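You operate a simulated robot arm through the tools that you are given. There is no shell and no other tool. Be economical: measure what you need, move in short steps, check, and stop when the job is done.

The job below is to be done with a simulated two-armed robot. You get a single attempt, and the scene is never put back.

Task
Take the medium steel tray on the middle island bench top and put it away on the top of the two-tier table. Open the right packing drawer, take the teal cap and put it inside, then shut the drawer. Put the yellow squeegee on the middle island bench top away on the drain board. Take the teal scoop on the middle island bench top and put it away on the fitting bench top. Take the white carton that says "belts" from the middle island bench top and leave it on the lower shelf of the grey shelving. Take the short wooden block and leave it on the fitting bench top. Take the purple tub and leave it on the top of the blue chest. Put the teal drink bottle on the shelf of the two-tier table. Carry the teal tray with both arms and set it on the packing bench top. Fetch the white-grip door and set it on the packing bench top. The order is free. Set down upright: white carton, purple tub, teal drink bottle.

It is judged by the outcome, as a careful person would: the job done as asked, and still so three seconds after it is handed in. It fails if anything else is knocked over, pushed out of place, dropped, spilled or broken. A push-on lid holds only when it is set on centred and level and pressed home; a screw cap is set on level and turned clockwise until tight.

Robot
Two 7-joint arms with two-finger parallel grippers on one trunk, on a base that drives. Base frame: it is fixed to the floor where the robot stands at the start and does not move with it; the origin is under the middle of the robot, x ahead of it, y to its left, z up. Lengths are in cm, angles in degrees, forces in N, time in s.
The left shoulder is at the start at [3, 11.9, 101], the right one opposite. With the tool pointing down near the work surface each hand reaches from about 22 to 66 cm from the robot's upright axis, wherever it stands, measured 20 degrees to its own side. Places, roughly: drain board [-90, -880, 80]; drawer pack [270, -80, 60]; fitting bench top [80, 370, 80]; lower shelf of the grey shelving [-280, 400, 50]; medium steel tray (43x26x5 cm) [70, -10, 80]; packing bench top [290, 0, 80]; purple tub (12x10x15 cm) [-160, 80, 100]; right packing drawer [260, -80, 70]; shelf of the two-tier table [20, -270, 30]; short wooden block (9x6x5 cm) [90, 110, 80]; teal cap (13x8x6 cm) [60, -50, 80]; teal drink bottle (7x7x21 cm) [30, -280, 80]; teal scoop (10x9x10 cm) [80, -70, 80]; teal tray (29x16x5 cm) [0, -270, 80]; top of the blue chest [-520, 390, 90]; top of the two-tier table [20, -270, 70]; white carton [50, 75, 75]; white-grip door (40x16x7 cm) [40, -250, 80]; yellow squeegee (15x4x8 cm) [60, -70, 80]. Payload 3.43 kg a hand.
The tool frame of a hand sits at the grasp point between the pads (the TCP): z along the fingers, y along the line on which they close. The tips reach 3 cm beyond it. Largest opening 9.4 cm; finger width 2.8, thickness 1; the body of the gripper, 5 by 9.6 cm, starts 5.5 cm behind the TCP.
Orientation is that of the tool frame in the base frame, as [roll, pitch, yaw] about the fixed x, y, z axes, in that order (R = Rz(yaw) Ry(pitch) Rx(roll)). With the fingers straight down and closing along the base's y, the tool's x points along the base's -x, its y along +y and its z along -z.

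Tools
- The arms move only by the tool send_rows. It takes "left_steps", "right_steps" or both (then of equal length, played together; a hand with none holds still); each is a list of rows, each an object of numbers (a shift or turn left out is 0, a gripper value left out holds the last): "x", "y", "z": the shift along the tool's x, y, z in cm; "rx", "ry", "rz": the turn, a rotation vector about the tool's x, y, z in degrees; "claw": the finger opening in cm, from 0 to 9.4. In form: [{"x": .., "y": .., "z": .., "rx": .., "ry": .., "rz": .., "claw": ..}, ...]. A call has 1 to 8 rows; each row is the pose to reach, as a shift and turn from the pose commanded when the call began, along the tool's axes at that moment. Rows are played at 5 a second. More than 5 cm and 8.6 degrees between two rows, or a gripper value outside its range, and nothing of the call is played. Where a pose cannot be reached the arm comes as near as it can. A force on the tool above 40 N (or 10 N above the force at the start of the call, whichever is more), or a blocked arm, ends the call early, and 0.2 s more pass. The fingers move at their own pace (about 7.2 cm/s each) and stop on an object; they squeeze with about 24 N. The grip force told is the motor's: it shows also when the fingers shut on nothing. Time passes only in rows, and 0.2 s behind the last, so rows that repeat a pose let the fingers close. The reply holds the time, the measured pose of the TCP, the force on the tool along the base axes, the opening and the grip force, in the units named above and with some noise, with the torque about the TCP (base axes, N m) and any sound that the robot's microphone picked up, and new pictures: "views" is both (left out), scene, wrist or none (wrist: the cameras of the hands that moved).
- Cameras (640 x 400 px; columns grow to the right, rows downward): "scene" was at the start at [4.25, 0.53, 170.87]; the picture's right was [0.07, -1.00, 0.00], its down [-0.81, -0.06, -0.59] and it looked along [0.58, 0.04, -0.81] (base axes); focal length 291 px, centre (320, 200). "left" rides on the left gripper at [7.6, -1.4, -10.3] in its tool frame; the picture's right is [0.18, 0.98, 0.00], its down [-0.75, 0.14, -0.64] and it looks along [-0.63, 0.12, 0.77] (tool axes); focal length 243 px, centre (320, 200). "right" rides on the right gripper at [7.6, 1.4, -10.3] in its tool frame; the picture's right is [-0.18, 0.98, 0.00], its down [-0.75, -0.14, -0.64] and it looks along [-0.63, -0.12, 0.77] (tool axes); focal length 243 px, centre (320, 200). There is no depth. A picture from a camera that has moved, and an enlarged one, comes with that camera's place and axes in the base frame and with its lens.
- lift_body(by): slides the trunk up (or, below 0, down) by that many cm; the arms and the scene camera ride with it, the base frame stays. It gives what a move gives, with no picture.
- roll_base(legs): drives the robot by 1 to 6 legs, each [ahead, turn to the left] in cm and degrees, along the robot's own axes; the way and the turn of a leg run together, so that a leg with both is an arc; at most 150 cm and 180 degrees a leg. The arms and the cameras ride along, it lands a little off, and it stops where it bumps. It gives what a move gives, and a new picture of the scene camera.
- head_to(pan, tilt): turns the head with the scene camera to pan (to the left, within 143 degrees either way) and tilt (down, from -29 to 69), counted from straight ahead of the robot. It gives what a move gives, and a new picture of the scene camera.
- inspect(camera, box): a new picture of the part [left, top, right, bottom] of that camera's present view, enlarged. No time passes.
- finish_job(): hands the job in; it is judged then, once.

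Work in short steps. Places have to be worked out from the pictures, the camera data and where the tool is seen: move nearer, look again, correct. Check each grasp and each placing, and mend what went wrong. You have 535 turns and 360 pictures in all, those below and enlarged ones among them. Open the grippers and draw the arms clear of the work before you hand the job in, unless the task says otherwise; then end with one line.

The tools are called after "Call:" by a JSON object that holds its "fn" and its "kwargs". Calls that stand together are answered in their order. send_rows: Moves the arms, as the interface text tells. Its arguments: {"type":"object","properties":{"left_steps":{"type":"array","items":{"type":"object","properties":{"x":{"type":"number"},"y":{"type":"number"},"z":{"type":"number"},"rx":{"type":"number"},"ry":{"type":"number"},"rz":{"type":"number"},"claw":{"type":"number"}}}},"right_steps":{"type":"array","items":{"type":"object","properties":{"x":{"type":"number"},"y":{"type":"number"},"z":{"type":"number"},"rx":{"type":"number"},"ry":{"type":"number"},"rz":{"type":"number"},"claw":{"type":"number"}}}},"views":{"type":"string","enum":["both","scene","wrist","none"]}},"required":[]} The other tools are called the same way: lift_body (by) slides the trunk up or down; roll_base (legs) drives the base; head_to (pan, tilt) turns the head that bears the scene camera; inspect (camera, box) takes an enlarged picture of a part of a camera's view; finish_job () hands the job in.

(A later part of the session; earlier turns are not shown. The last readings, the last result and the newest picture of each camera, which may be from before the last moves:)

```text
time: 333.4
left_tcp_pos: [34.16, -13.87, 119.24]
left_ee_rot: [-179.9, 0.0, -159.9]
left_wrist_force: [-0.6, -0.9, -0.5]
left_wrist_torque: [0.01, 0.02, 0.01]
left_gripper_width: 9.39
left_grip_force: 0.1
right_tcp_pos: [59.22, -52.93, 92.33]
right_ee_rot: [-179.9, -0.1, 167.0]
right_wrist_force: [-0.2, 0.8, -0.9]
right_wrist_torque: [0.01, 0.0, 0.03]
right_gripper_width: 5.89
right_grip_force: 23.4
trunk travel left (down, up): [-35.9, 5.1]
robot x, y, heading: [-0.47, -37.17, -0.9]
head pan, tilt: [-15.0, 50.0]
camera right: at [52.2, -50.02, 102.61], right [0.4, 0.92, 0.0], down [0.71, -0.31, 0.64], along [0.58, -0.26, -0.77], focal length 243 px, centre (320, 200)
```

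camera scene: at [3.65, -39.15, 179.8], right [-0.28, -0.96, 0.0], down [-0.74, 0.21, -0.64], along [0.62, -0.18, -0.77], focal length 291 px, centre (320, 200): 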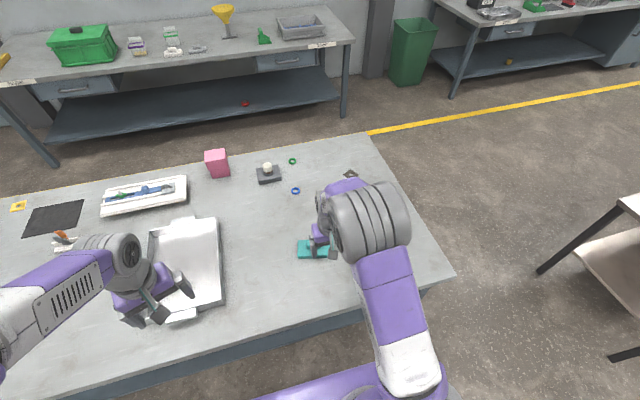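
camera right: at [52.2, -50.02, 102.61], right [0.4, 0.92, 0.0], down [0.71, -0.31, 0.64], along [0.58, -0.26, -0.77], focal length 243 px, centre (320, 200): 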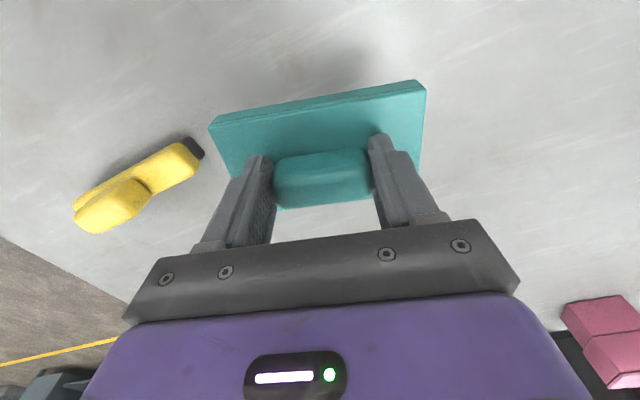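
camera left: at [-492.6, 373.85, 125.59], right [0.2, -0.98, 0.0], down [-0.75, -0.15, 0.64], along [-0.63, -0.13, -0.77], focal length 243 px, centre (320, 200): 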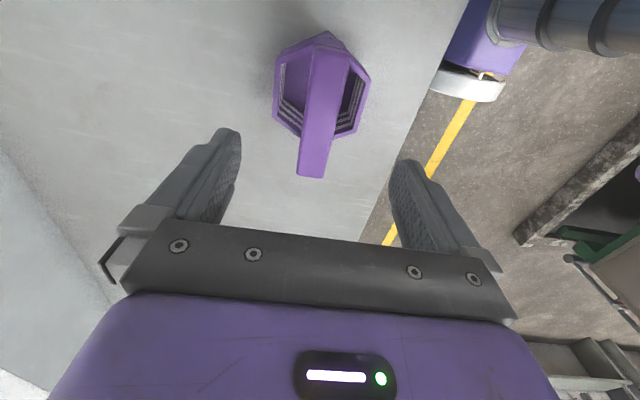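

Cap held. Raise/retract, then drive around the right end of the island toward the right packing drawer.

Call:
{"fn": "send_rows", "kwargs": {"right_steps": [{"z": -4}, {"z": -8, "x": 2}, {"z": -12, "x": 6}, {"z": -15, "x": 10.5}, {"z": -15, "x": 15}, {"z": -15, "x": 19}], "views": "none"}}

Call:
{"fn": "roll_base", "kwargs": {"legs": [[-5, 0], [0, -89], [108, 0], [0, 90], [150, 0], [27, 0]]}}

```text
refused: row 3 steps farther than a row can; nothing moved
```

```text
time: 355.5
left_tcp_pos: [202.49, -121.24, 119.35]
left_ee_rot: [-180.0, 0.0, -159.4]
left_wrist_force: [-0.6, -0.4, 0.2]
left_wrist_torque: [-0.01, 0.03, 0.0]
left_gripper_width: 9.43
left_grip_force: 0.0
right_tcp_pos: [228.01, -160.04, 92.47]
right_ee_rot: [180.0, -0.2, 167.5]
right_wrist_force: [0.2, -0.1, -0.3]
right_wrist_torque: [-0.03, 0.0, -0.03]
right_gripper_width: 5.87
right_grip_force: 24.3
trunk travel left (down, up): [-35.9, 5.1]
robot x, y, heading: [167.61, -144.85, -0.9]
head pan, tilt: [-15.0, 50.0]
camera scene: at [172.16, -146.79, 179.8], right [-0.27, -0.96, 0.0], down [-0.74, 0.21, -0.64], along [0.62, -0.17, -0.77], focal length 291 px, centre (320, 200)
```

scene: 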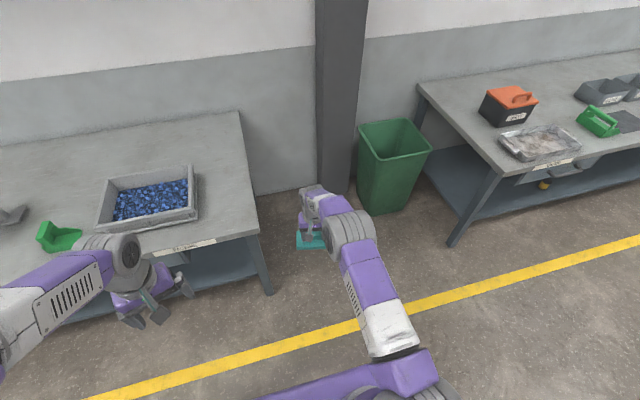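

That arm move was refused (step too big), I must not chain. Raise and retract the right hand now.

Call:
{"fn": "send_rows", "kwargs": {"right_steps": [{"z": -4}, {"z": -8, "x": 2}, {"z": -11, "x": 5.5}, {"z": -14, "x": 9}, {"z": -16, "x": 13}, {"z": -17, "x": 17}], "views": "none"}}

Call:
{"fn": "head_to", "kwargs": {"pan": 130, "tilt": 40}}

```text
time: 356.9
left_tcp_pos: [202.35, -121.11, 119.37]
left_ee_rot: [-179.9, 0.0, -159.4]
left_wrist_force: [-0.1, -0.5, -0.4]
left_wrist_torque: [0.01, -0.02, 0.0]
left_gripper_width: 9.4
left_grip_force: 0.0
right_tcp_pos: [211.29, -156.41, 109.38]
right_ee_rot: [179.9, -0.1, 167.5]
right_wrist_force: [0.2, 0.0, 0.4]
right_wrist_torque: [0.02, -0.03, -0.01]
right_gripper_width: 5.9
right_grip_force: 23.9
trunk travel left (down, up): [-35.9, 5.1]
robot x, y, heading: [167.77, -144.52, -0.6]
head pan, tilt: [-15.0, 50.0]
```

```text
time: 359.2
left_tcp_pos: [202.47, -121.27, 119.37]
left_ee_rot: [-179.9, -0.2, -159.4]
left_wrist_force: [-0.3, 0.0, -0.7]
left_wrist_torque: [0.03, 0.01, -0.01]
left_gripper_width: 9.39
left_grip_force: 0.1
right_tcp_pos: [211.35, -156.47, 109.42]
right_ee_rot: [-180.0, -0.2, 167.5]
right_wrist_force: [0.4, -0.7, -0.3]
right_wrist_torque: [0.04, -0.01, 0.02]
right_gripper_width: 5.86
right_grip_force: 23.6
trunk travel left (down, up): [-35.9, 5.1]
robot x, y, heading: [167.62, -144.95, -0.7]
head pan, tilt: [130.0, 40.0]
camera scene: at [159.32, -138.12, 181.22], right [0.77, 0.63, 0.0], down [0.41, -0.5, -0.77], along [-0.48, 0.59, -0.64], focal length 291 px, centre (320, 200)
```

scene: 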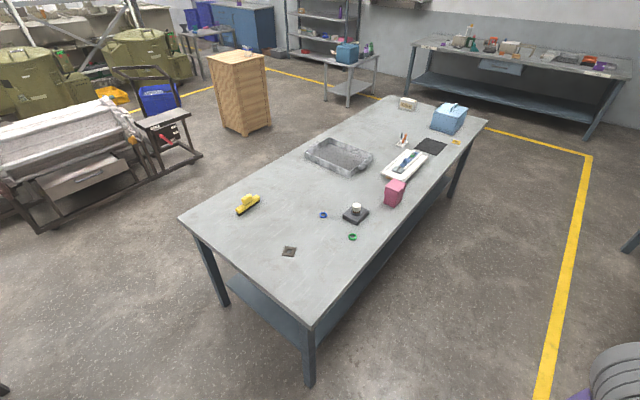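

All upright. Now move to in front of the right drawer.

Call:
{"fn": "roll_base", "kwargs": {"legs": [[0, 90.7], [50, 0], [0, -90]]}}

Call:
{"fn": "head_to", "kwargs": {"pan": 10, "tilt": 45}}

```text
time: 369.9
left_tcp_pos: [199.78, -70.16, 119.43]
left_ee_rot: [-180.0, 0.1, -157.3]
left_wrist_force: [-0.2, 0.5, -0.1]
left_wrist_torque: [-0.01, 0.0, 0.0]
left_gripper_width: 9.4
left_grip_force: 0.1
right_tcp_pos: [209.81, -105.06, 109.28]
right_ee_rot: [180.0, -0.2, 169.6]
right_wrist_force: [-0.1, 0.5, -0.3]
right_wrist_torque: [-0.01, -0.03, 0.01]
right_gripper_width: 5.87
right_grip_force: 24.0
trunk travel left (down, up): [-35.9, 5.1]
robot x, y, heading: [165.91, -95.04, 1.7]
head pan, tilt: [130.0, 40.0]
camera scene: at [157.2, -88.67, 181.22], right [0.75, 0.66, 0.0], down [0.42, -0.48, -0.77], along [-0.51, 0.57, -0.64], focal length 291 px, centre (320, 200)
```

scene: 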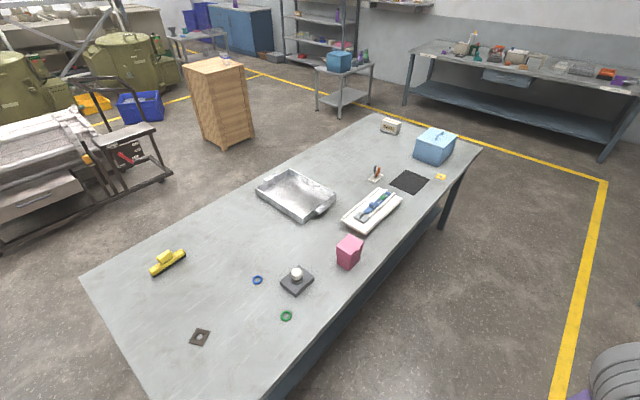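

```text
time: 371.9
left_tcp_pos: [199.81, -70.2, 119.35]
left_ee_rot: [-180.0, 0.0, -157.3]
left_wrist_force: [0.5, 0.6, 0.1]
left_wrist_torque: [0.02, -0.02, 0.03]
left_gripper_width: 9.39
left_grip_force: 0.1
right_tcp_pos: [209.99, -105.05, 109.29]
right_ee_rot: [-180.0, -0.2, 169.6]
right_wrist_force: [-1.1, -0.3, -0.7]
right_wrist_torque: [-0.01, -0.02, 0.0]
right_gripper_width: 5.88
right_grip_force: 23.8
trunk travel left (down, up): [-35.9, 5.1]
robot x, y, heading: [165.86, -94.46, 1.2]
head pan, tilt: [10.0, 45.0]
camera scene: at [170.79, -93.43, 180.5], right [0.2, -0.98, 0.0], down [-0.69, -0.14, -0.71], along [0.69, 0.14, -0.71], focal length 291 px, centre (320, 200)
```

scene: 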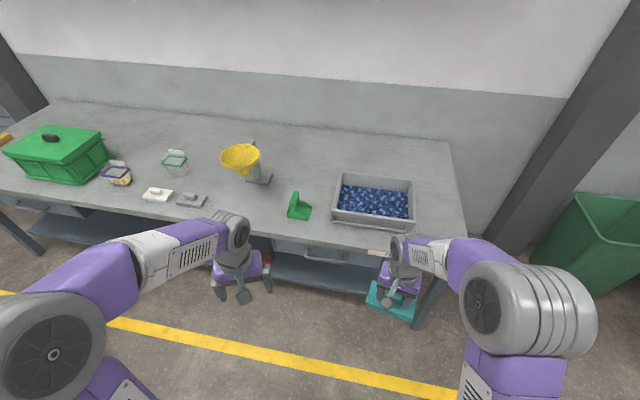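

Call:
{"fn": "inspect", "kwargs": {"camera": "scene", "box": [230, 200, 440, 310]}}

```text
3.05 times, centred on (335, 255) of scene
camera zoom: at [170.79, -93.43, 180.5], right [0.2, -0.98, 0.0], down [-0.69, -0.14, -0.71], along [0.69, 0.14, -0.71], focal length 886 px, centre (274, 32)
```

zoom: 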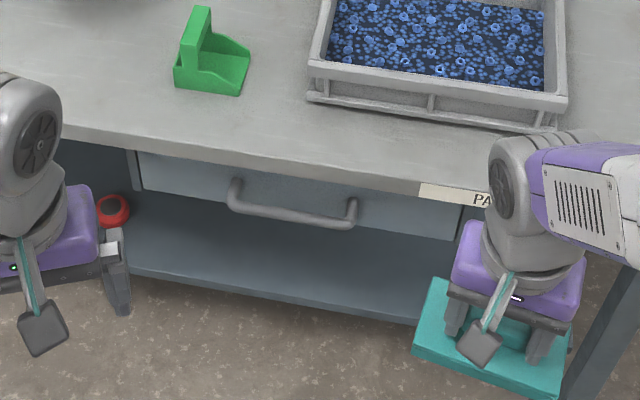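

Handle bar centre ≈(240,-82,72.5). Orient the left hand to point forward with vertical finger closing: first rz, then rx.

Call:
{"fn": "send_rows", "kwargs": {"left_steps": [{"rz": -8.5}, {"rz": -17}, {"rz": -25.5}, {"rz": -34}, {"rz": -42.5}, {"rz": -51}, {"rz": -59.5}, {"rz": -66}], "views": "none"}}

Call:
{"fn": "send_rows", "kwargs": {"left_steps": [{"rx": 8.5}, {"rx": 17}, {"rx": 25.5}, {"rx": 34}, {"rx": 42.5}, {"rx": 51}, {"rx": 59.5}, {"rx": 68}], "views": "scene"}}

```text
time: 373.7
left_tcp_pos: [199.84, -70.12, 119.29]
left_ee_rot: [180.0, -0.1, -91.1]
left_wrist_force: [0.2, -0.8, -0.2]
left_wrist_torque: [0.05, 0.02, -0.02]
left_gripper_width: 9.39
left_grip_force: 0.1
right_tcp_pos: [209.94, -105.01, 109.3]
right_ee_rot: [179.9, -0.2, 169.6]
right_wrist_force: [-0.3, 0.1, 0.3]
right_wrist_torque: [0.0, 0.01, -0.03]
right_gripper_width: 5.88
right_grip_force: 24.5
trunk travel left (down, up): [-35.9, 5.1]
robot x, y, heading: [165.98, -94.99, 1.3]
head pan, tilt: [10.0, 45.0]
```

```text
time: 375.5
left_tcp_pos: [207.38, -64.47, 122.23]
left_ee_rot: [-111.9, -0.1, -91.2]
left_wrist_force: [0.9, -0.2, 0.1]
left_wrist_torque: [-0.01, 0.0, -0.04]
left_gripper_width: 9.4
left_grip_force: 0.0
left hand out of reach, approached as far as the arm can: row 5, 6, 7, 8
right_tcp_pos: [209.99, -104.79, 109.33]
right_ee_rot: [-180.0, -0.2, 169.7]
right_wrist_force: [-1.3, -0.2, 0.2]
right_wrist_torque: [-0.02, -0.05, 0.01]
right_gripper_width: 5.88
right_grip_force: 24.3
trunk travel left (down, up): [-35.9, 5.1]
robot x, y, heading: [165.9, -95.04, 1.3]
head pan, tilt: [10.0, 45.0]
camera scene: at [170.79, -93.32, 180.49], right [0.2, -0.98, 0.0], down [-0.69, -0.14, -0.71], along [0.69, 0.14, -0.71], focal length 291 px, centre (320, 200)
```

scene: 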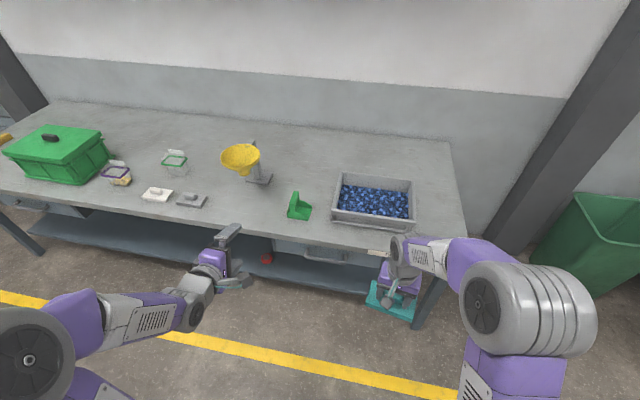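

Continue to horizontal while moving down/forward toward the handle; trunk down 10 first.

Call:
{"fn": "lift_body", "kwargs": {"by": -10}}

Call:
{"fn": "send_rows", "kwargs": {"left_steps": [{"x": 1.5, "y": 1, "z": 4, "rx": 3}, {"x": 3, "y": 4, "z": 7, "rx": 6, "claw": 5}, {"x": 4.5, "y": 7, "z": 10, "rx": 9}, {"x": 6, "y": 10, "z": 12.5, "rx": 12}, {"x": 7.5, "y": 13, "z": 15, "rx": 15}, {"x": 9, "y": 16, "z": 17.5, "rx": 18}, {"x": 10.5, "y": 19, "z": 19.5, "rx": 21}, {"x": 12, "y": 21.5, "z": 21.5, "rx": 22}], "views": "both"}}

```text
time: 376.9
left_tcp_pos: [207.33, -64.4, 112.13]
left_ee_rot: [-112.0, -0.1, -91.4]
left_wrist_force: [-0.7, 0.8, 0.1]
left_wrist_torque: [0.01, -0.02, 0.0]
left_gripper_width: 9.38
left_grip_force: 0.1
right_tcp_pos: [209.83, -105.07, 99.35]
right_ee_rot: [-179.9, -0.2, 169.6]
right_wrist_force: [-0.2, -0.2, -0.4]
right_wrist_torque: [0.02, 0.02, -0.03]
right_gripper_width: 5.89
right_grip_force: 23.7
trunk travel left (down, up): [-25.9, 15.1]
robot x, y, heading: [165.64, -94.98, 1.5]
head pan, tilt: [10.0, 45.0]
```

```text
time: 378.7
left_tcp_pos: [218.92, -76.79, 83.93]
left_ee_rot: [-90.1, 0.0, -91.3]
left_wrist_force: [0.1, 0.0, -0.3]
left_wrist_torque: [-0.01, 0.0, -0.02]
left_gripper_width: 5.0
left_grip_force: 0.0
right_tcp_pos: [209.84, -105.03, 99.36]
right_ee_rot: [-180.0, -0.2, 169.6]
right_wrist_force: [0.0, 0.0, -0.7]
right_wrist_torque: [0.03, -0.03, -0.02]
right_gripper_width: 5.9
right_grip_force: 24.6
trunk travel left (down, up): [-25.9, 15.1]
robot x, y, heading: [165.92, -95.02, 1.4]
head pan, tilt: [10.0, 45.0]
camera scene: at [170.84, -93.47, 170.49], right [0.2, -0.98, 0.0], down [-0.69, -0.14, -0.71], along [0.69, 0.14, -0.71], focal length 291 px, centre (320, 200)
camera left: at [208.52, -84.09, 85.36], right [0.0, -0.18, -0.98], down [-0.62, 0.77, -0.14], along [0.78, 0.61, -0.12], focal length 243 px, centre (320, 200)
```

scene: 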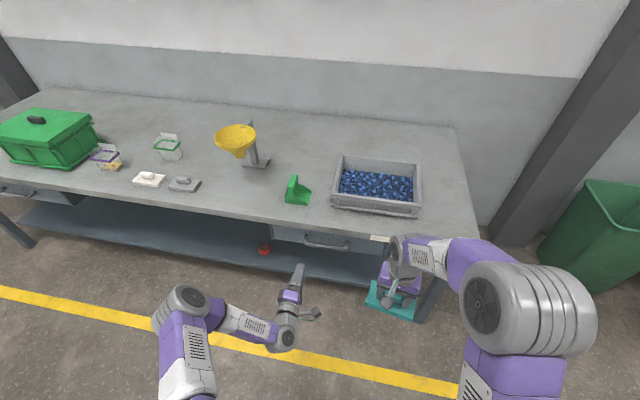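
left: 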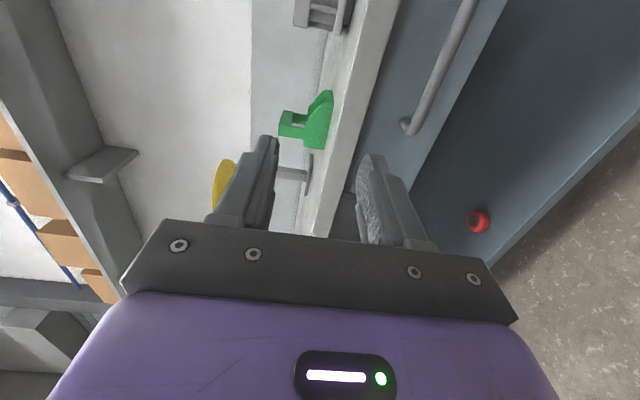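

Handle clear in view: bar at z≈71, left end y≈-75. Move the hand level with it, 10 cm short.

Call:
{"fn": "send_rows", "kwargs": {"left_steps": [{"x": 1.5, "y": 4, "z": 1.5}, {"x": 3, "y": 8, "z": 3}, {"x": 4.5, "y": 11.5, "z": 5}, {"x": 5.2, "y": 12.9, "z": 9}], "views": "wrist"}}

```text
time: 379.7
left_tcp_pos: [227.78, -82.4, 70.9]
left_ee_rot: [-90.0, -0.1, -91.4]
left_wrist_force: [-0.4, -0.3, 0.9]
left_wrist_torque: [-0.02, -0.05, 0.01]
left_gripper_width: 5.03
left_grip_force: 0.0
right_tcp_pos: [209.8, -105.08, 99.24]
right_ee_rot: [-180.0, -0.2, 169.7]
right_wrist_force: [0.3, -0.8, -0.2]
right_wrist_torque: [0.03, -0.02, 0.02]
right_gripper_width: 5.9
right_grip_force: 24.2
trunk travel left (down, up): [-25.9, 15.1]
robot x, y, heading: [165.77, -94.85, 1.4]
head pan, tilt: [10.0, 45.0]
camera left: at [217.29, -89.62, 72.45], right [-0.01, -0.19, -0.98], down [-0.62, 0.77, -0.14], along [0.78, 0.61, -0.12], focal length 243 px, centre (320, 200)
```

left: 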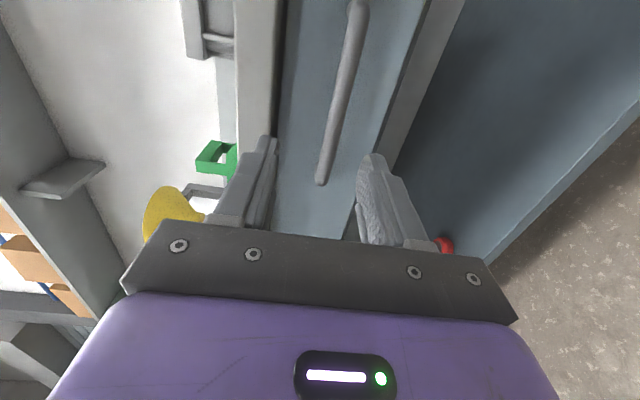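

Refined: bar at z≈69.1, x≈242.5. Lower 1.7 and advance.

Call:
{"fn": "send_rows", "kwargs": {"left_steps": [{"y": 1.8, "z": 3}, {"y": 1.8, "z": 7}, {"y": 1.8, "z": 11}], "views": "wrist"}}

```text
time: 380.5
left_tcp_pos: [233.14, -82.13, 71.48]
left_ee_rot: [-90.0, -0.1, -91.4]
left_wrist_force: [0.0, -0.1, 0.4]
left_wrist_torque: [0.02, 0.02, 0.0]
left_gripper_width: 4.98
left_grip_force: 0.1
left hand out of reach, approached as far as the arm can: row 1, 2, 3
right_tcp_pos: [209.97, -105.07, 99.33]
right_ee_rot: [179.9, -0.2, 169.6]
right_wrist_force: [-0.2, 0.2, -0.6]
right_wrist_torque: [0.01, -0.01, 0.0]
right_gripper_width: 5.88
right_grip_force: 24.4
trunk travel left (down, up): [-25.9, 15.1]
robot x, y, heading: [165.85, -94.87, 1.4]
head pan, tilt: [10.0, 45.0]
camera left: at [222.69, -89.41, 72.94], right [-0.01, -0.19, -0.98], down [-0.62, 0.77, -0.14], along [0.78, 0.61, -0.12], focal length 243 px, centre (320, 200)
```

left: 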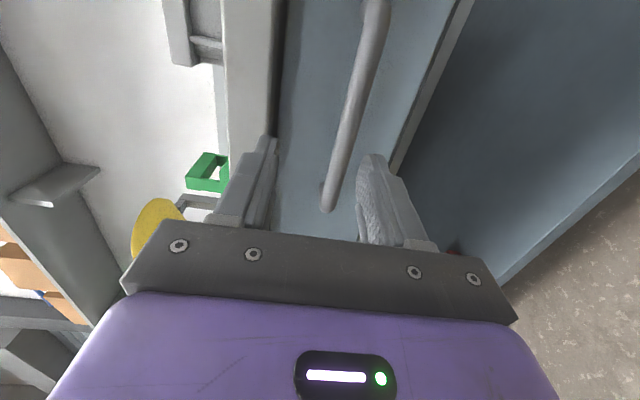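

Reach is short; roll the base forward 9 cm after pulling the command back.

Call:
{"fn": "send_rows", "kwargs": {"left_steps": [{"z": -5}, {"z": -10}], "views": "none"}}

Call:
{"fn": "roll_base", "kwargs": {"legs": [[9, -1]]}}

Call:
{"fn": "inspect", "kwargs": {"camera": "left", "box": [0, 0, 640, 400]}}

```text
time: 381.1
left_tcp_pos: [223.18, -81.69, 71.46]
left_ee_rot: [-90.1, 0.0, -91.2]
left_wrist_force: [-0.7, -0.7, 0.6]
left_wrist_torque: [0.0, 0.0, 0.01]
left_gripper_width: 5.02
left_grip_force: 0.2
right_tcp_pos: [209.95, -105.12, 99.29]
right_ee_rot: [-180.0, -0.2, 169.7]
right_wrist_force: [0.7, -0.3, 0.5]
right_wrist_torque: [-0.01, -0.02, 0.02]
right_gripper_width: 5.89
right_grip_force: 23.8
trunk travel left (down, up): [-25.9, 15.1]
robot x, y, heading: [166.2, -94.89, 1.7]
head pan, tilt: [10.0, 45.0]
```

```text
time: 382.2
left_tcp_pos: [232.3, -82.53, 71.45]
left_ee_rot: [-90.1, -0.1, -92.3]
left_wrist_force: [0.4, 1.3, 0.1]
left_wrist_torque: [-0.05, 0.02, 0.0]
left_gripper_width: 5.0
left_grip_force: 0.0
right_tcp_pos: [218.59, -105.53, 99.31]
right_ee_rot: [180.0, -0.3, 168.7]
right_wrist_force: [0.3, 0.6, -0.4]
right_wrist_torque: [-0.03, 0.04, 0.0]
right_gripper_width: 5.89
right_grip_force: 23.9
trunk travel left (down, up): [-25.9, 15.1]
robot x, y, heading: [174.84, -94.8, 0.4]
head pan, tilt: [10.0, 45.0]
camera scene: at [179.77, -93.38, 170.49], right [0.18, -0.98, 0.0], down [-0.7, -0.13, -0.71], along [0.69, 0.13, -0.71], focal length 291 px, centre (320, 200)
```

scene: 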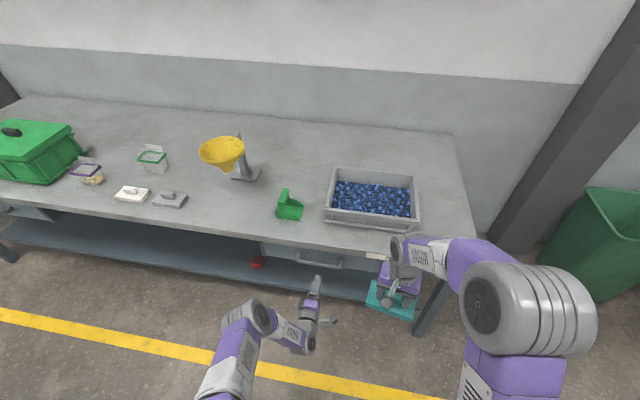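

```text
1.00 times, centred on (320, 200) of left (not enlarged: the box is as wide or as high as the picture)
camera zoom: at [221.69, -89.62, 72.82], right [-0.01, -0.19, -0.98], down [-0.61, 0.78, -0.14], along [0.79, 0.6, -0.12], focal length 243 px, centre (320, 200)
```

zoom: 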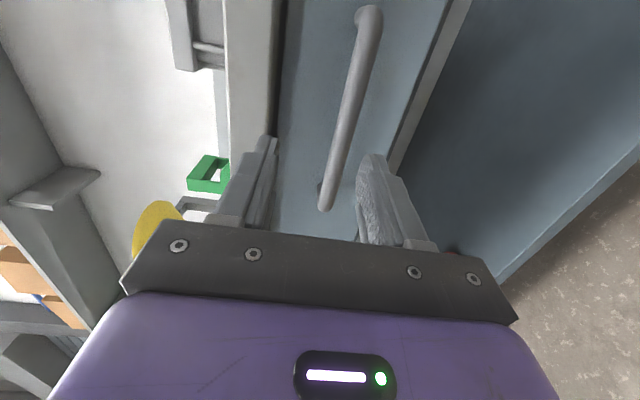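

Bar is 2.3 cm below centre line, ~9 cm ahead. Lower and advance.

Call:
{"fn": "send_rows", "kwargs": {"left_steps": [{"y": 2.3, "z": 2}, {"y": 2.3, "z": 5}, {"y": 2.3, "z": 8}], "views": "wrist"}}

```text
time: 383.0
left_tcp_pos: [239.44, -82.6, 69.63]
left_ee_rot: [-90.1, -0.1, -92.3]
left_wrist_force: [0.3, 0.6, 0.2]
left_wrist_torque: [0.0, 0.0, 0.01]
left_gripper_width: 4.99
left_grip_force: 0.1
left hand out of reach, approached as far as the arm can: row 3
right_tcp_pos: [218.45, -105.59, 99.32]
right_ee_rot: [-180.0, -0.2, 168.7]
right_wrist_force: [1.0, 0.4, -0.5]
right_wrist_torque: [0.0, -0.02, 0.02]
right_gripper_width: 5.86
right_grip_force: 24.2
trunk travel left (down, up): [-25.9, 15.1]
robot x, y, heading: [174.7, -94.72, 0.3]
head pan, tilt: [10.0, 45.0]
camera left: at [228.83, -89.73, 71.02], right [-0.01, -0.19, -0.98], down [-0.61, 0.78, -0.14], along [0.79, 0.6, -0.12], focal length 243 px, centre (320, 200)
```

left: 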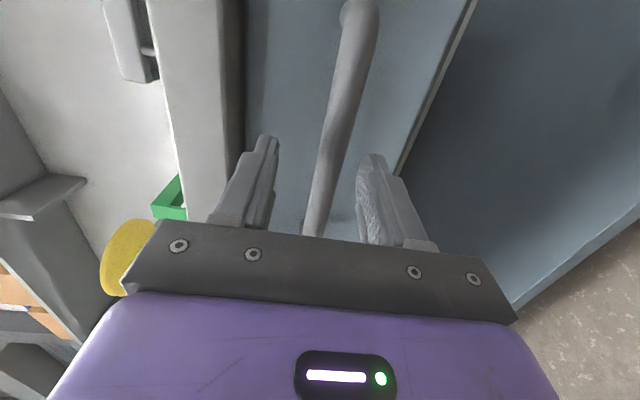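

Nearly there; roll forward 3 cm so the bar sits well inside the fingers.

Call:
{"fn": "roll_base", "kwargs": {"legs": [[3, 0]]}}

Call:
{"fn": "inspect", "kwargs": {"camera": "left", "box": [0, 0, 640, 400]}}

```text
time: 383.8
left_tcp_pos: [242.48, -82.6, 69.49]
left_ee_rot: [-90.2, 0.0, -92.3]
left_wrist_force: [1.0, -0.7, 0.3]
left_wrist_torque: [-0.01, -0.01, -0.04]
left_gripper_width: 5.0
left_grip_force: 0.0
right_tcp_pos: [221.6, -105.62, 99.3]
right_ee_rot: [179.9, -0.4, 168.7]
right_wrist_force: [-0.4, 0.7, -0.6]
right_wrist_torque: [-0.02, 0.01, 0.0]
right_gripper_width: 5.88
right_grip_force: 23.9
trunk travel left (down, up): [-25.9, 15.1]
robot x, y, heading: [178.0, -94.83, 0.4]
head pan, tilt: [10.0, 45.0]
camera scene: at [182.8, -93.35, 170.49], right [0.18, -0.98, 0.0], down [-0.7, -0.13, -0.71], along [0.69, 0.13, -0.71], focal length 291 px, centre (320, 200)
```

scene: 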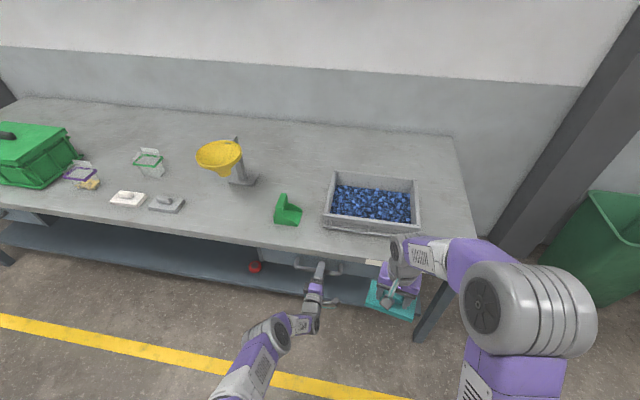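

```text
1.00 times, centred on (320, 200) of left (not enlarged: the box is as wide or as high as the picture)
camera zoom: at [231.85, -89.68, 70.95], right [-0.01, -0.19, -0.98], down [-0.61, 0.78, -0.14], along [0.79, 0.6, -0.12], focal length 243 px, centre (320, 200)
```

zoom: 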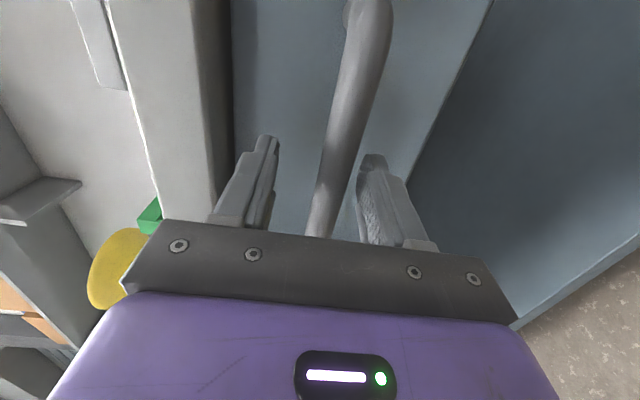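

Close on the bar.

Call:
{"fn": "send_rows", "kwargs": {"left_steps": [{"claw": 0}, {"claw": 0}, {"claw": 0}], "views": "wrist"}}

```text
time: 384.6
left_tcp_pos: [242.24, -82.55, 68.87]
left_ee_rot: [-91.3, -0.2, -92.3]
left_wrist_force: [-1.1, 4.2, -37.6]
left_wrist_torque: [0.49, 0.32, 1.04]
left_gripper_width: 1.77
left_grip_force: 45.1
right_tcp_pos: [221.66, -105.55, 99.18]
right_ee_rot: [180.0, -0.4, 168.7]
right_wrist_force: [-0.4, 0.4, -0.4]
right_wrist_torque: [0.02, -0.03, 0.0]
right_gripper_width: 5.88
right_grip_force: 24.0
trunk travel left (down, up): [-25.9, 15.1]
robot x, y, heading: [177.89, -95.07, 0.5]
head pan, tilt: [10.0, 45.0]
camera left: at [231.7, -89.67, 70.46], right [-0.03, -0.19, -0.98], down [-0.61, 0.78, -0.13], along [0.79, 0.6, -0.14], focal length 243 px, centre (320, 200)
```

left: 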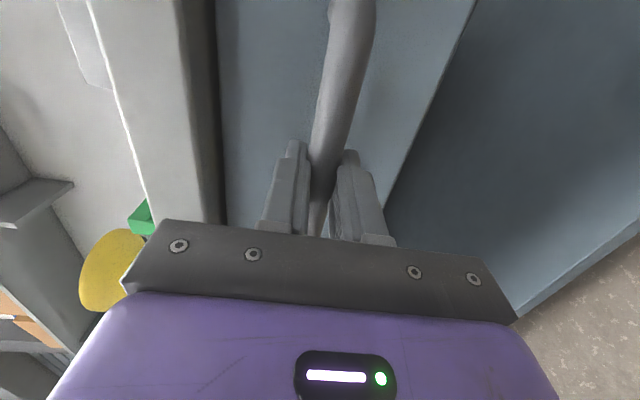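

Gripped the bar. Relieve vertical load by moving down ~0.7.

Call:
{"fn": "send_rows", "kwargs": {"left_steps": [{"y": 0.4}, {"y": 0.8}], "views": "none"}}

```text
time: 385.2
left_tcp_pos: [242.35, -82.59, 68.8]
left_ee_rot: [-91.3, -0.3, -92.4]
left_wrist_force: [-1.1, 7.5, -40.4]
left_wrist_torque: [0.54, 0.39, 0.65]
left_gripper_width: 1.76
left_grip_force: 44.9
left hand out of reach, approached as far as the arm can: row 1, 2
right_tcp_pos: [221.76, -105.54, 99.21]
right_ee_rot: [-179.9, -0.4, 168.7]
right_wrist_force: [0.4, -0.2, -0.7]
right_wrist_torque: [-0.01, 0.02, -0.02]
right_gripper_width: 5.88
right_grip_force: 24.0
trunk travel left (down, up): [-25.9, 15.1]
robot x, y, heading: [177.87, -95.02, 0.6]
head pan, tilt: [10.0, 45.0]
```

Arm at its limit; lower the trunk 1 cm instead.

Call:
{"fn": "lift_body", "kwargs": {"by": -0.9}}

```text
time: 385.8
left_tcp_pos: [242.45, -82.61, 68.9]
left_ee_rot: [-89.8, -0.1, -92.4]
left_wrist_force: [-8.5, 5.8, -11.7]
left_wrist_torque: [0.09, 0.0, -0.43]
left_gripper_width: 1.77
left_grip_force: 44.4
right_tcp_pos: [221.45, -105.55, 98.43]
right_ee_rot: [-179.9, -0.2, 168.7]
right_wrist_force: [0.3, 0.2, 0.0]
right_wrist_torque: [-0.01, -0.01, -0.03]
right_gripper_width: 5.86
right_grip_force: 23.9
trunk travel left (down, up): [-25.0, 16.0]
robot x, y, heading: [177.42, -94.64, 0.2]
head pan, tilt: [10.0, 45.0]
```

Better. Now pull the drawer by backing the base gently.

Call:
{"fn": "roll_base", "kwargs": {"legs": [[-8, 0]]}}

```text
time: 386.8
left_tcp_pos: [234.49, -82.6, 68.72]
left_ee_rot: [-90.0, -0.1, -92.3]
left_wrist_force: [1.1, -0.3, -5.0]
left_wrist_torque: [0.19, -0.2, -0.36]
left_gripper_width: 1.78
left_grip_force: 44.9
right_tcp_pos: [213.61, -105.48, 98.45]
right_ee_rot: [-180.0, -0.3, 168.7]
right_wrist_force: [-0.7, 0.6, 0.0]
right_wrist_torque: [-0.02, -0.02, 0.02]
right_gripper_width: 5.88
right_grip_force: 23.9
trunk travel left (down, up): [-25.0, 16.0]
robot x, y, heading: [169.78, -94.66, 0.4]
head pan, tilt: [10.0, 45.0]
camera scene: at [174.65, -93.39, 169.6], right [0.18, -0.98, 0.0], down [-0.7, -0.13, -0.71], along [0.7, 0.13, -0.71], focal length 291 px, centre (320, 200)
```

scene: 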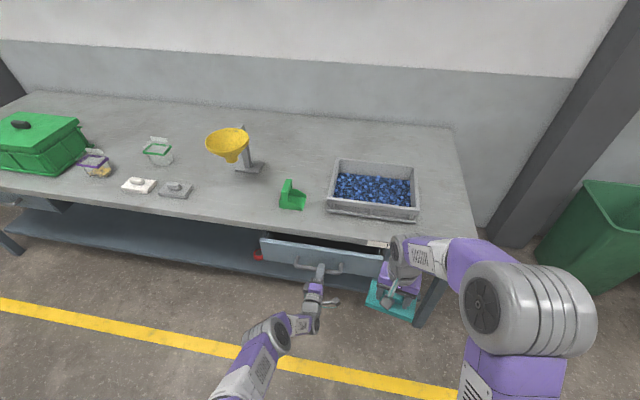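

The drawer is opening smoothly. Pull another 17 cm.

Call:
{"fn": "roll_base", "kwargs": {"legs": [[-9, 0], [-8, 0]]}}

```text
time: 388.6
left_tcp_pos: [217.49, -82.71, 68.72]
left_ee_rot: [-89.9, -0.1, -92.1]
left_wrist_force: [0.1, 4.2, -2.4]
left_wrist_torque: [0.26, -0.18, 0.27]
left_gripper_width: 1.76
left_grip_force: 44.8
right_tcp_pos: [196.55, -105.69, 98.45]
right_ee_rot: [-179.9, -0.2, 168.9]
right_wrist_force: [-0.1, -0.4, -0.1]
right_wrist_torque: [0.0, 0.0, -0.01]
right_gripper_width: 5.88
right_grip_force: 24.3
trunk travel left (down, up): [-25.0, 16.0]
robot x, y, heading: [152.33, -94.97, 0.6]
head pan, tilt: [10.0, 45.0]
camera scene: at [157.62, -93.52, 169.59], right [0.18, -0.98, 0.0], down [-0.69, -0.13, -0.71], along [0.7, 0.13, -0.71], focal length 291 px, centre (320, 200)
```

scene: 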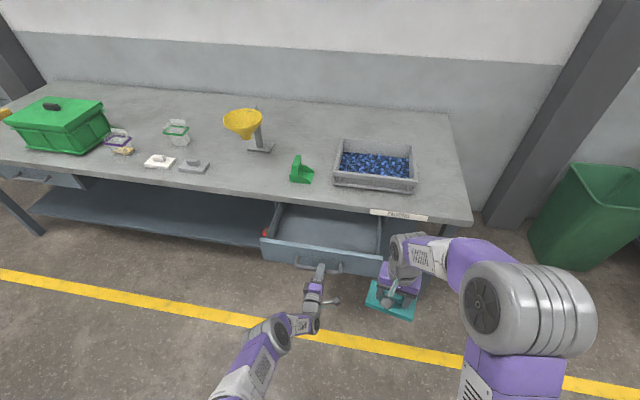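

Drawer open 25 cm, empty. Release the handle and withdraw the left hand back and up.

Call:
{"fn": "send_rows", "kwargs": {"left_steps": [{"claw": 5}, {"claw": 5}, {"z": -4, "claw": 5}, {"z": -8, "claw": 5}, {"z": -12, "y": -2}, {"z": -15, "y": -5}, {"z": -16, "y": -9.5}], "views": "scene"}}

```text
time: 390.2
left_tcp_pos: [201.36, -81.85, 78.19]
left_ee_rot: [-89.9, 0.1, -92.2]
left_wrist_force: [-0.1, 0.6, 0.2]
left_wrist_torque: [-0.03, 0.01, 0.07]
left_gripper_width: 5.02
left_grip_force: 0.0
right_tcp_pos: [196.6, -105.71, 98.45]
right_ee_rot: [179.9, -0.2, 168.8]
right_wrist_force: [-0.1, 0.3, -0.3]
right_wrist_torque: [0.02, 0.0, -0.03]
right_gripper_width: 5.89
right_grip_force: 24.1
trunk travel left (down, up): [-25.0, 16.0]
robot x, y, heading: [152.4, -95.02, 0.8]
head pan, tilt: [10.0, 45.0]
camera scene: at [157.63, -93.56, 169.6], right [0.18, -0.98, 0.0], down [-0.69, -0.13, -0.71], along [0.7, 0.13, -0.71], focal length 291 px, centre (320, 200)
```

scene: 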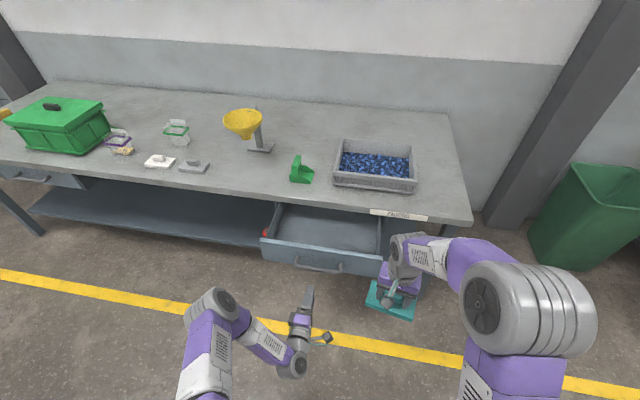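

Move the left hand up and out to the left.

Call:
{"fn": "send_rows", "kwargs": {"left_steps": [{"x": -2.5, "y": -4}, {"x": -5, "y": -8}, {"x": -7.5, "y": -12}, {"x": -10, "y": -16}, {"x": -12.5, "y": -20}, {"x": -15, "y": -24}], "views": "none"}}

```text
time: 391.6
left_tcp_pos: [201.76, -67.19, 102.26]
left_ee_rot: [-90.0, -0.1, -92.2]
left_wrist_force: [0.4, 0.3, 0.1]
left_wrist_torque: [0.0, 0.01, -0.02]
left_gripper_width: 4.99
left_grip_force: 0.1
right_tcp_pos: [196.5, -105.79, 98.55]
right_ee_rot: [-180.0, -0.2, 168.7]
right_wrist_force: [-0.2, -0.3, -0.5]
right_wrist_torque: [-0.01, -0.01, 0.03]
right_gripper_width: 5.84
right_grip_force: 24.2
trunk travel left (down, up): [-25.0, 16.0]
robot x, y, heading: [152.79, -94.93, 0.7]
head pan, tilt: [10.0, 45.0]
```

Advance the base 20 cm so the right hand can reach over the drawer.

Call:
{"fn": "roll_base", "kwargs": {"legs": [[20, -0.7]]}}

Call:
{"fn": "inspect", "kwargs": {"camera": "right", "box": [0, 0, 640, 400]}}

```text
time: 393.2
left_tcp_pos: [222.17, -67.72, 102.09]
left_ee_rot: [-90.0, -0.1, -92.8]
left_wrist_force: [0.4, 0.0, 0.1]
left_wrist_torque: [0.0, -0.03, -0.02]
left_gripper_width: 5.0
left_grip_force: 0.1
right_tcp_pos: [216.26, -106.27, 98.44]
right_ee_rot: [-179.9, -0.3, 168.0]
right_wrist_force: [-0.2, 0.3, -0.4]
right_wrist_torque: [0.01, 0.05, -0.05]
right_gripper_width: 5.88
right_grip_force: 24.1
trunk travel left (down, up): [-25.0, 16.0]
robot x, y, heading: [172.06, -94.89, -0.3]
head pan, tilt: [10.0, 45.0]
camera scene: at [177.53, -93.59, 169.59], right [0.17, -0.99, 0.0], down [-0.7, -0.12, -0.71], along [0.7, 0.12, -0.71], focal length 291 px, centre (320, 200)
```

scene: 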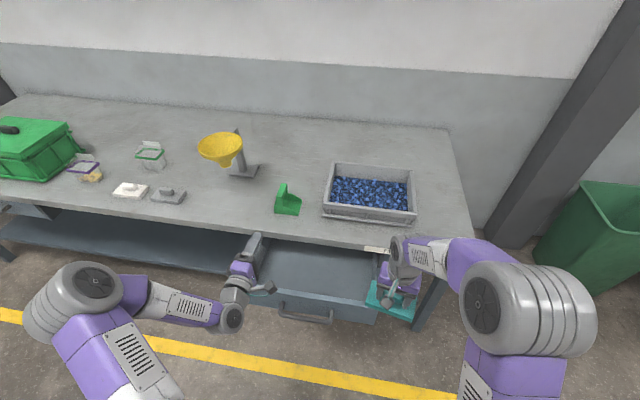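

```text
1.00 times, centred on (320, 200) of right (not enlarged: the box is as wide or as high as the picture)
camera zoom: at [209.15, -103.44, 108.63], right [0.38, 0.92, 0.0], down [0.71, -0.29, 0.64], along [0.59, -0.25, -0.77], focal length 243 px, centre (320, 200)
```

zoom: 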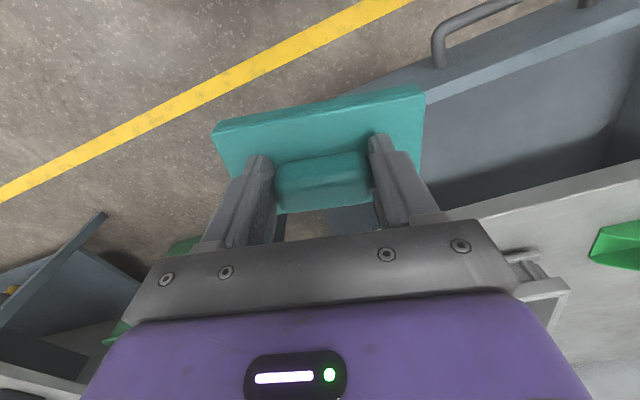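

Swing the cap over the drawer, aligning it; shift the left hand further left.

Call:
{"fn": "send_rows", "kwargs": {"right_steps": [{"x": -2.3, "y": 3.8, "rz": -2.4}, {"x": -4.6, "y": 7.6, "rz": -4.8}, {"x": -6.9, "y": 11.4, "rz": -7.2}, {"x": -9.2, "y": 15.2, "rz": -9.6}, {"x": -11.5, "y": 19.1, "rz": -12}, {"x": -11.5, "y": 19.1, "rz": -12, "z": 4}, {"x": -11.5, "y": 19.1, "rz": -12, "z": 8}], "left_steps": [{"x": -2}, {"x": -4}, {"x": -6}, {"x": -8}, {"x": -10}, {"x": -12}, {"x": -12}], "views": "both"}}

```text
time: 394.8
left_tcp_pos: [222.81, -55.72, 102.16]
left_ee_rot: [-90.0, -0.1, -92.9]
left_wrist_force: [0.0, -1.1, -0.3]
left_wrist_torque: [0.0, -0.01, -0.01]
left_gripper_width: 5.02
left_grip_force: 0.2
right_tcp_pos: [231.06, -89.95, 90.42]
right_ee_rot: [-179.9, -0.3, 179.9]
right_wrist_force: [0.8, 0.6, -0.1]
right_wrist_torque: [-0.02, -0.01, -0.04]
right_gripper_width: 5.88
right_grip_force: 24.0
trunk travel left (down, up): [-25.0, 16.0]
robot x, y, heading: [172.74, -94.73, -0.3]
head pan, tilt: [10.0, 45.0]
camera scene: at [177.5, -93.56, 169.59], right [0.17, -0.99, 0.0], down [-0.7, -0.12, -0.71], along [0.7, 0.12, -0.71], focal length 291 px, centre (320, 200)
camera right: at [223.69, -88.77, 100.64], right [0.18, 0.98, 0.0], down [0.76, -0.14, 0.64], along [0.63, -0.12, -0.77], focal length 243 px, centre (320, 200)
camera left: at [212.09, -62.72, 103.44], right [-0.01, -0.18, -0.98], down [-0.6, 0.79, -0.14], along [0.8, 0.59, -0.12], focal length 243 px, centre (320, 200)
```

scene: 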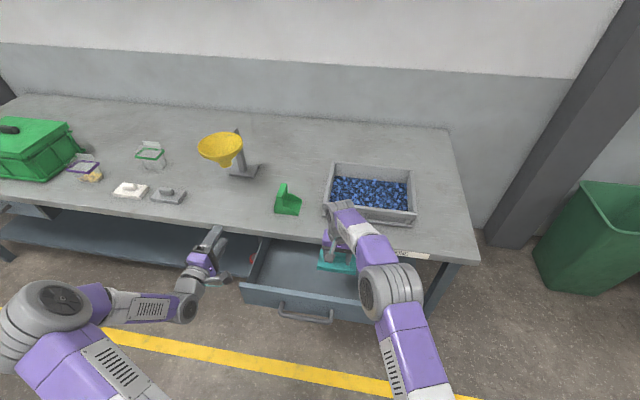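
right: 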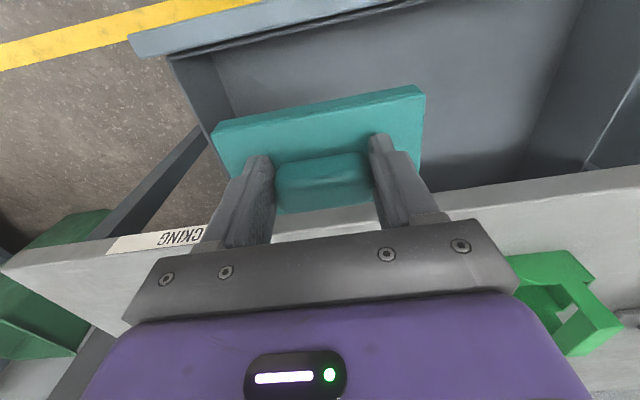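
left: 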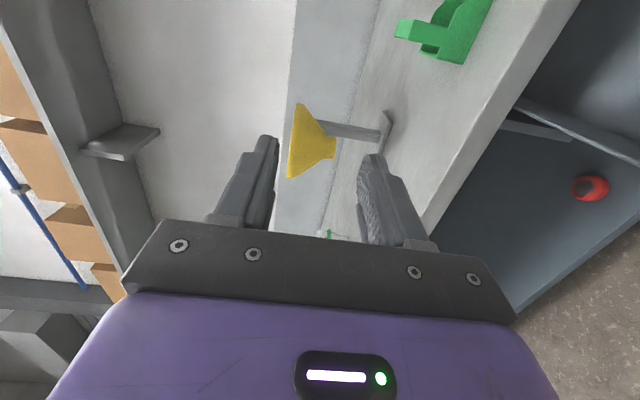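

Cap is over the drawer with clearance on all sides. Lower.

Call:
{"fn": "send_rows", "kwargs": {"right_steps": [{"z": 4}, {"z": 8}, {"z": 12}, {"z": 15.5}, {"z": 17.5}], "views": "wrist"}}

```text
time: 396.0
left_tcp_pos: [222.72, -55.83, 102.02]
left_ee_rot: [-89.9, -0.1, -92.9]
left_wrist_force: [0.8, 0.4, -0.5]
left_wrist_torque: [-0.04, 0.01, -0.02]
left_gripper_width: 5.02
left_grip_force: 0.0
right_tcp_pos: [230.51, -90.15, 74.03]
right_ee_rot: [-179.9, -0.2, 179.9]
right_wrist_force: [1.2, -0.3, -1.3]
right_wrist_torque: [0.01, -0.01, 0.02]
right_gripper_width: 5.9
right_grip_force: 23.6
right hand out of reach, approached as far as the arm can: row 4, 5
trunk travel left (down, up): [-25.0, 16.0]
robot x, y, heading: [172.81, -95.23, 0.1]
head pan, tilt: [10.0, 45.0]
camera right: at [222.98, -88.99, 84.29], right [0.18, 0.98, 0.0], down [0.76, -0.14, 0.64], along [0.63, -0.12, -0.77], focal length 243 px, centre (320, 200)
```

right: 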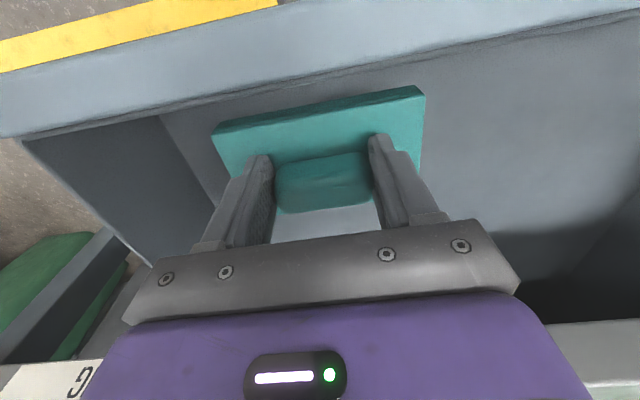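

Arm at its lower limit; use the trunk to lower further.

Call:
{"fn": "lift_body", "kwargs": {"by": -2.5}}

Call:
{"fn": "lift_body", "kwargs": {"by": -1}}

```text
time: 396.7
left_tcp_pos: [222.71, -55.87, 99.71]
left_ee_rot: [-89.9, 0.0, -93.0]
left_wrist_force: [0.1, 0.0, 0.5]
left_wrist_torque: [-0.03, 0.02, -0.03]
left_gripper_width: 5.01
left_grip_force: 0.1
right_tcp_pos: [230.53, -90.24, 71.73]
right_ee_rot: [-180.0, -0.2, -179.9]
right_wrist_force: [0.4, -0.2, 0.6]
right_wrist_torque: [0.04, 0.04, -0.01]
right_gripper_width: 5.89
right_grip_force: 23.6
trunk travel left (down, up): [-22.5, 18.5]
robot x, y, heading: [172.82, -95.21, -0.3]
head pan, tilt: [10.0, 45.0]
```

```text
time: 397.3
left_tcp_pos: [222.72, -55.78, 98.55]
left_ee_rot: [-90.0, 0.0, -92.9]
left_wrist_force: [0.2, -0.1, 0.7]
left_wrist_torque: [0.0, -0.02, 0.0]
left_gripper_width: 5.03
left_grip_force: 0.0
right_tcp_pos: [230.56, -90.4, 70.71]
right_ee_rot: [-180.0, -0.2, 179.9]
right_wrist_force: [-0.2, -0.4, -0.4]
right_wrist_torque: [-0.03, 0.0, 0.01]
right_gripper_width: 5.85
right_grip_force: 23.8
trunk travel left (down, up): [-21.5, 19.5]
robot x, y, heading: [172.55, -95.04, -0.4]
head pan, tilt: [10.0, 45.0]
```

Call:
{"fn": "lift_body", "kwargs": {"by": -0.8}}

Call:
{"fn": "inspect", "kwargs": {"camera": "right", "box": [0, 0, 640, 400]}}

```text
time: 397.9
left_tcp_pos: [222.73, -55.79, 97.8]
left_ee_rot: [-90.0, 0.0, -92.9]
left_wrist_force: [0.3, 0.3, -0.9]
left_wrist_torque: [0.01, -0.01, -0.01]
left_gripper_width: 4.98
left_grip_force: 0.1
right_tcp_pos: [230.63, -90.22, 69.88]
right_ee_rot: [179.9, -0.2, 180.0]
right_wrist_force: [-0.1, -0.2, -0.3]
right_wrist_torque: [0.0, -0.01, 0.01]
right_gripper_width: 5.87
right_grip_force: 23.5
trunk travel left (down, up): [-20.7, 20.3]
robot x, y, heading: [172.5, -95.15, -0.6]
head pan, tilt: [10.0, 45.0]
```

```text
1.00 times, centred on (320, 200) of right (not enlarged: the box is as wide or as high as the picture)
camera zoom: at [222.99, -88.98, 80.04], right [0.18, 0.98, 0.0], down [0.76, -0.14, 0.64], along [0.63, -0.12, -0.77], focal length 243 px, centre (320, 200)
```

zoom: 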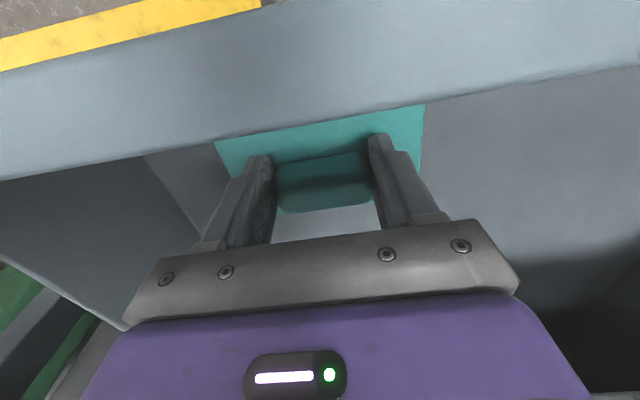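

Keep lowering gently.

Call:
{"fn": "lift_body", "kwargs": {"by": -1}}

Call:
{"fn": "lift_body", "kwargs": {"by": -0.6}}

```text
time: 398.4
left_tcp_pos: [222.6, -55.81, 96.88]
left_ee_rot: [-89.9, -0.1, -93.0]
left_wrist_force: [0.3, 0.2, 0.1]
left_wrist_torque: [0.0, 0.01, -0.03]
left_gripper_width: 5.0
left_grip_force: 0.1
right_tcp_pos: [230.75, -90.32, 69.28]
right_ee_rot: [180.0, 0.2, -179.9]
right_wrist_force: [1.0, -1.3, 20.5]
right_wrist_torque: [-0.15, 0.37, 0.07]
right_gripper_width: 5.88
right_grip_force: 24.4
trunk travel left (down, up): [-19.7, 21.3]
robot x, y, heading: [172.08, -95.18, 0.0]
head pan, tilt: [10.0, 45.0]
```

```text
time: 398.9
left_tcp_pos: [222.82, -55.81, 96.29]
left_ee_rot: [-90.0, 0.0, -92.9]
left_wrist_force: [0.0, -0.1, -0.3]
left_wrist_torque: [0.0, 0.0, 0.01]
left_gripper_width: 5.02
left_grip_force: 0.1
right_tcp_pos: [231.23, -90.2, 69.14]
right_ee_rot: [179.9, 0.5, 179.9]
right_wrist_force: [-0.9, -1.8, 12.7]
right_wrist_torque: [-0.3, 0.38, 0.1]
right_gripper_width: 5.9
right_grip_force: 24.3
trunk travel left (down, up): [-19.3, 21.7]
robot x, y, heading: [172.62, -94.56, -0.2]
head pan, tilt: [10.0, 45.0]
stopped: the force on the tool passed its limit at 45 N (the readings are from after the stop); the commanded pose is now the measured one
```

Cap is on the drawer floor. Release and rise.

Call:
{"fn": "send_rows", "kwargs": {"right_steps": [{"claw": 8.5}, {"claw": 8.5}, {"claw": 8.5}, {"z": -4}, {"z": -8}, {"z": -12}, {"z": -16}, {"z": -20}], "views": "both"}}

```text
time: 400.7
left_tcp_pos: [222.59, -55.84, 96.33]
left_ee_rot: [-90.0, -0.1, -92.9]
left_wrist_force: [-0.2, -1.0, -0.3]
left_wrist_torque: [-0.01, -0.01, 0.01]
left_gripper_width: 5.0
left_grip_force: 0.1
right_tcp_pos: [230.83, -90.04, 88.94]
right_ee_rot: [179.9, 0.3, -180.0]
right_wrist_force: [-0.3, 0.0, -0.1]
right_wrist_torque: [-0.02, 0.02, -0.02]
right_gripper_width: 8.51
right_grip_force: 0.0
trunk travel left (down, up): [-19.3, 21.7]
robot x, y, heading: [172.39, -95.36, -0.2]
head pan, tilt: [10.0, 45.0]
camera scene: at [177.36, -93.59, 163.89], right [0.17, -0.99, 0.0], down [-0.7, -0.12, -0.71], along [0.7, 0.12, -0.71], focal length 291 px, centre (320, 200)
camera right: at [223.11, -88.84, 99.14], right [0.18, 0.98, 0.0], down [0.75, -0.14, 0.65], along [0.64, -0.12, -0.76], focal length 243 px, centre (320, 200)
```

scene: 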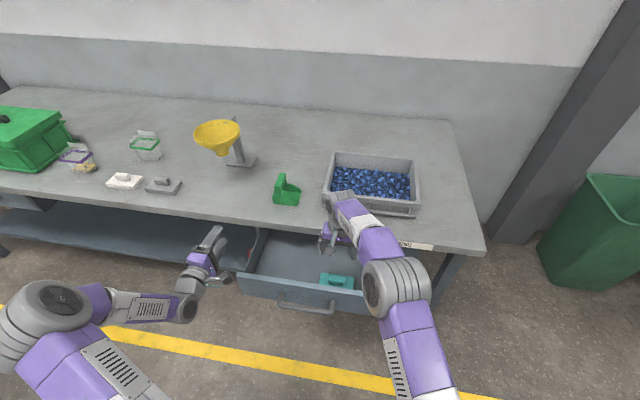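
right: 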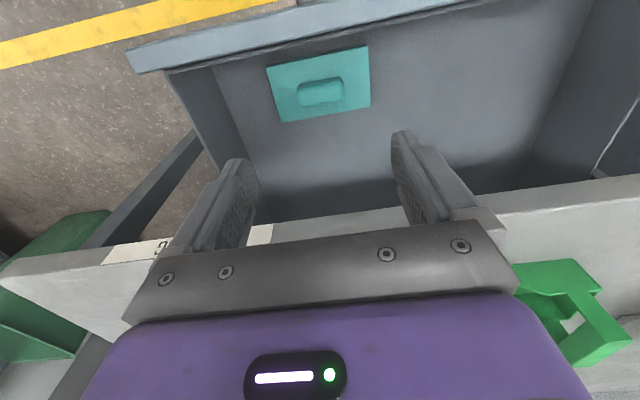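

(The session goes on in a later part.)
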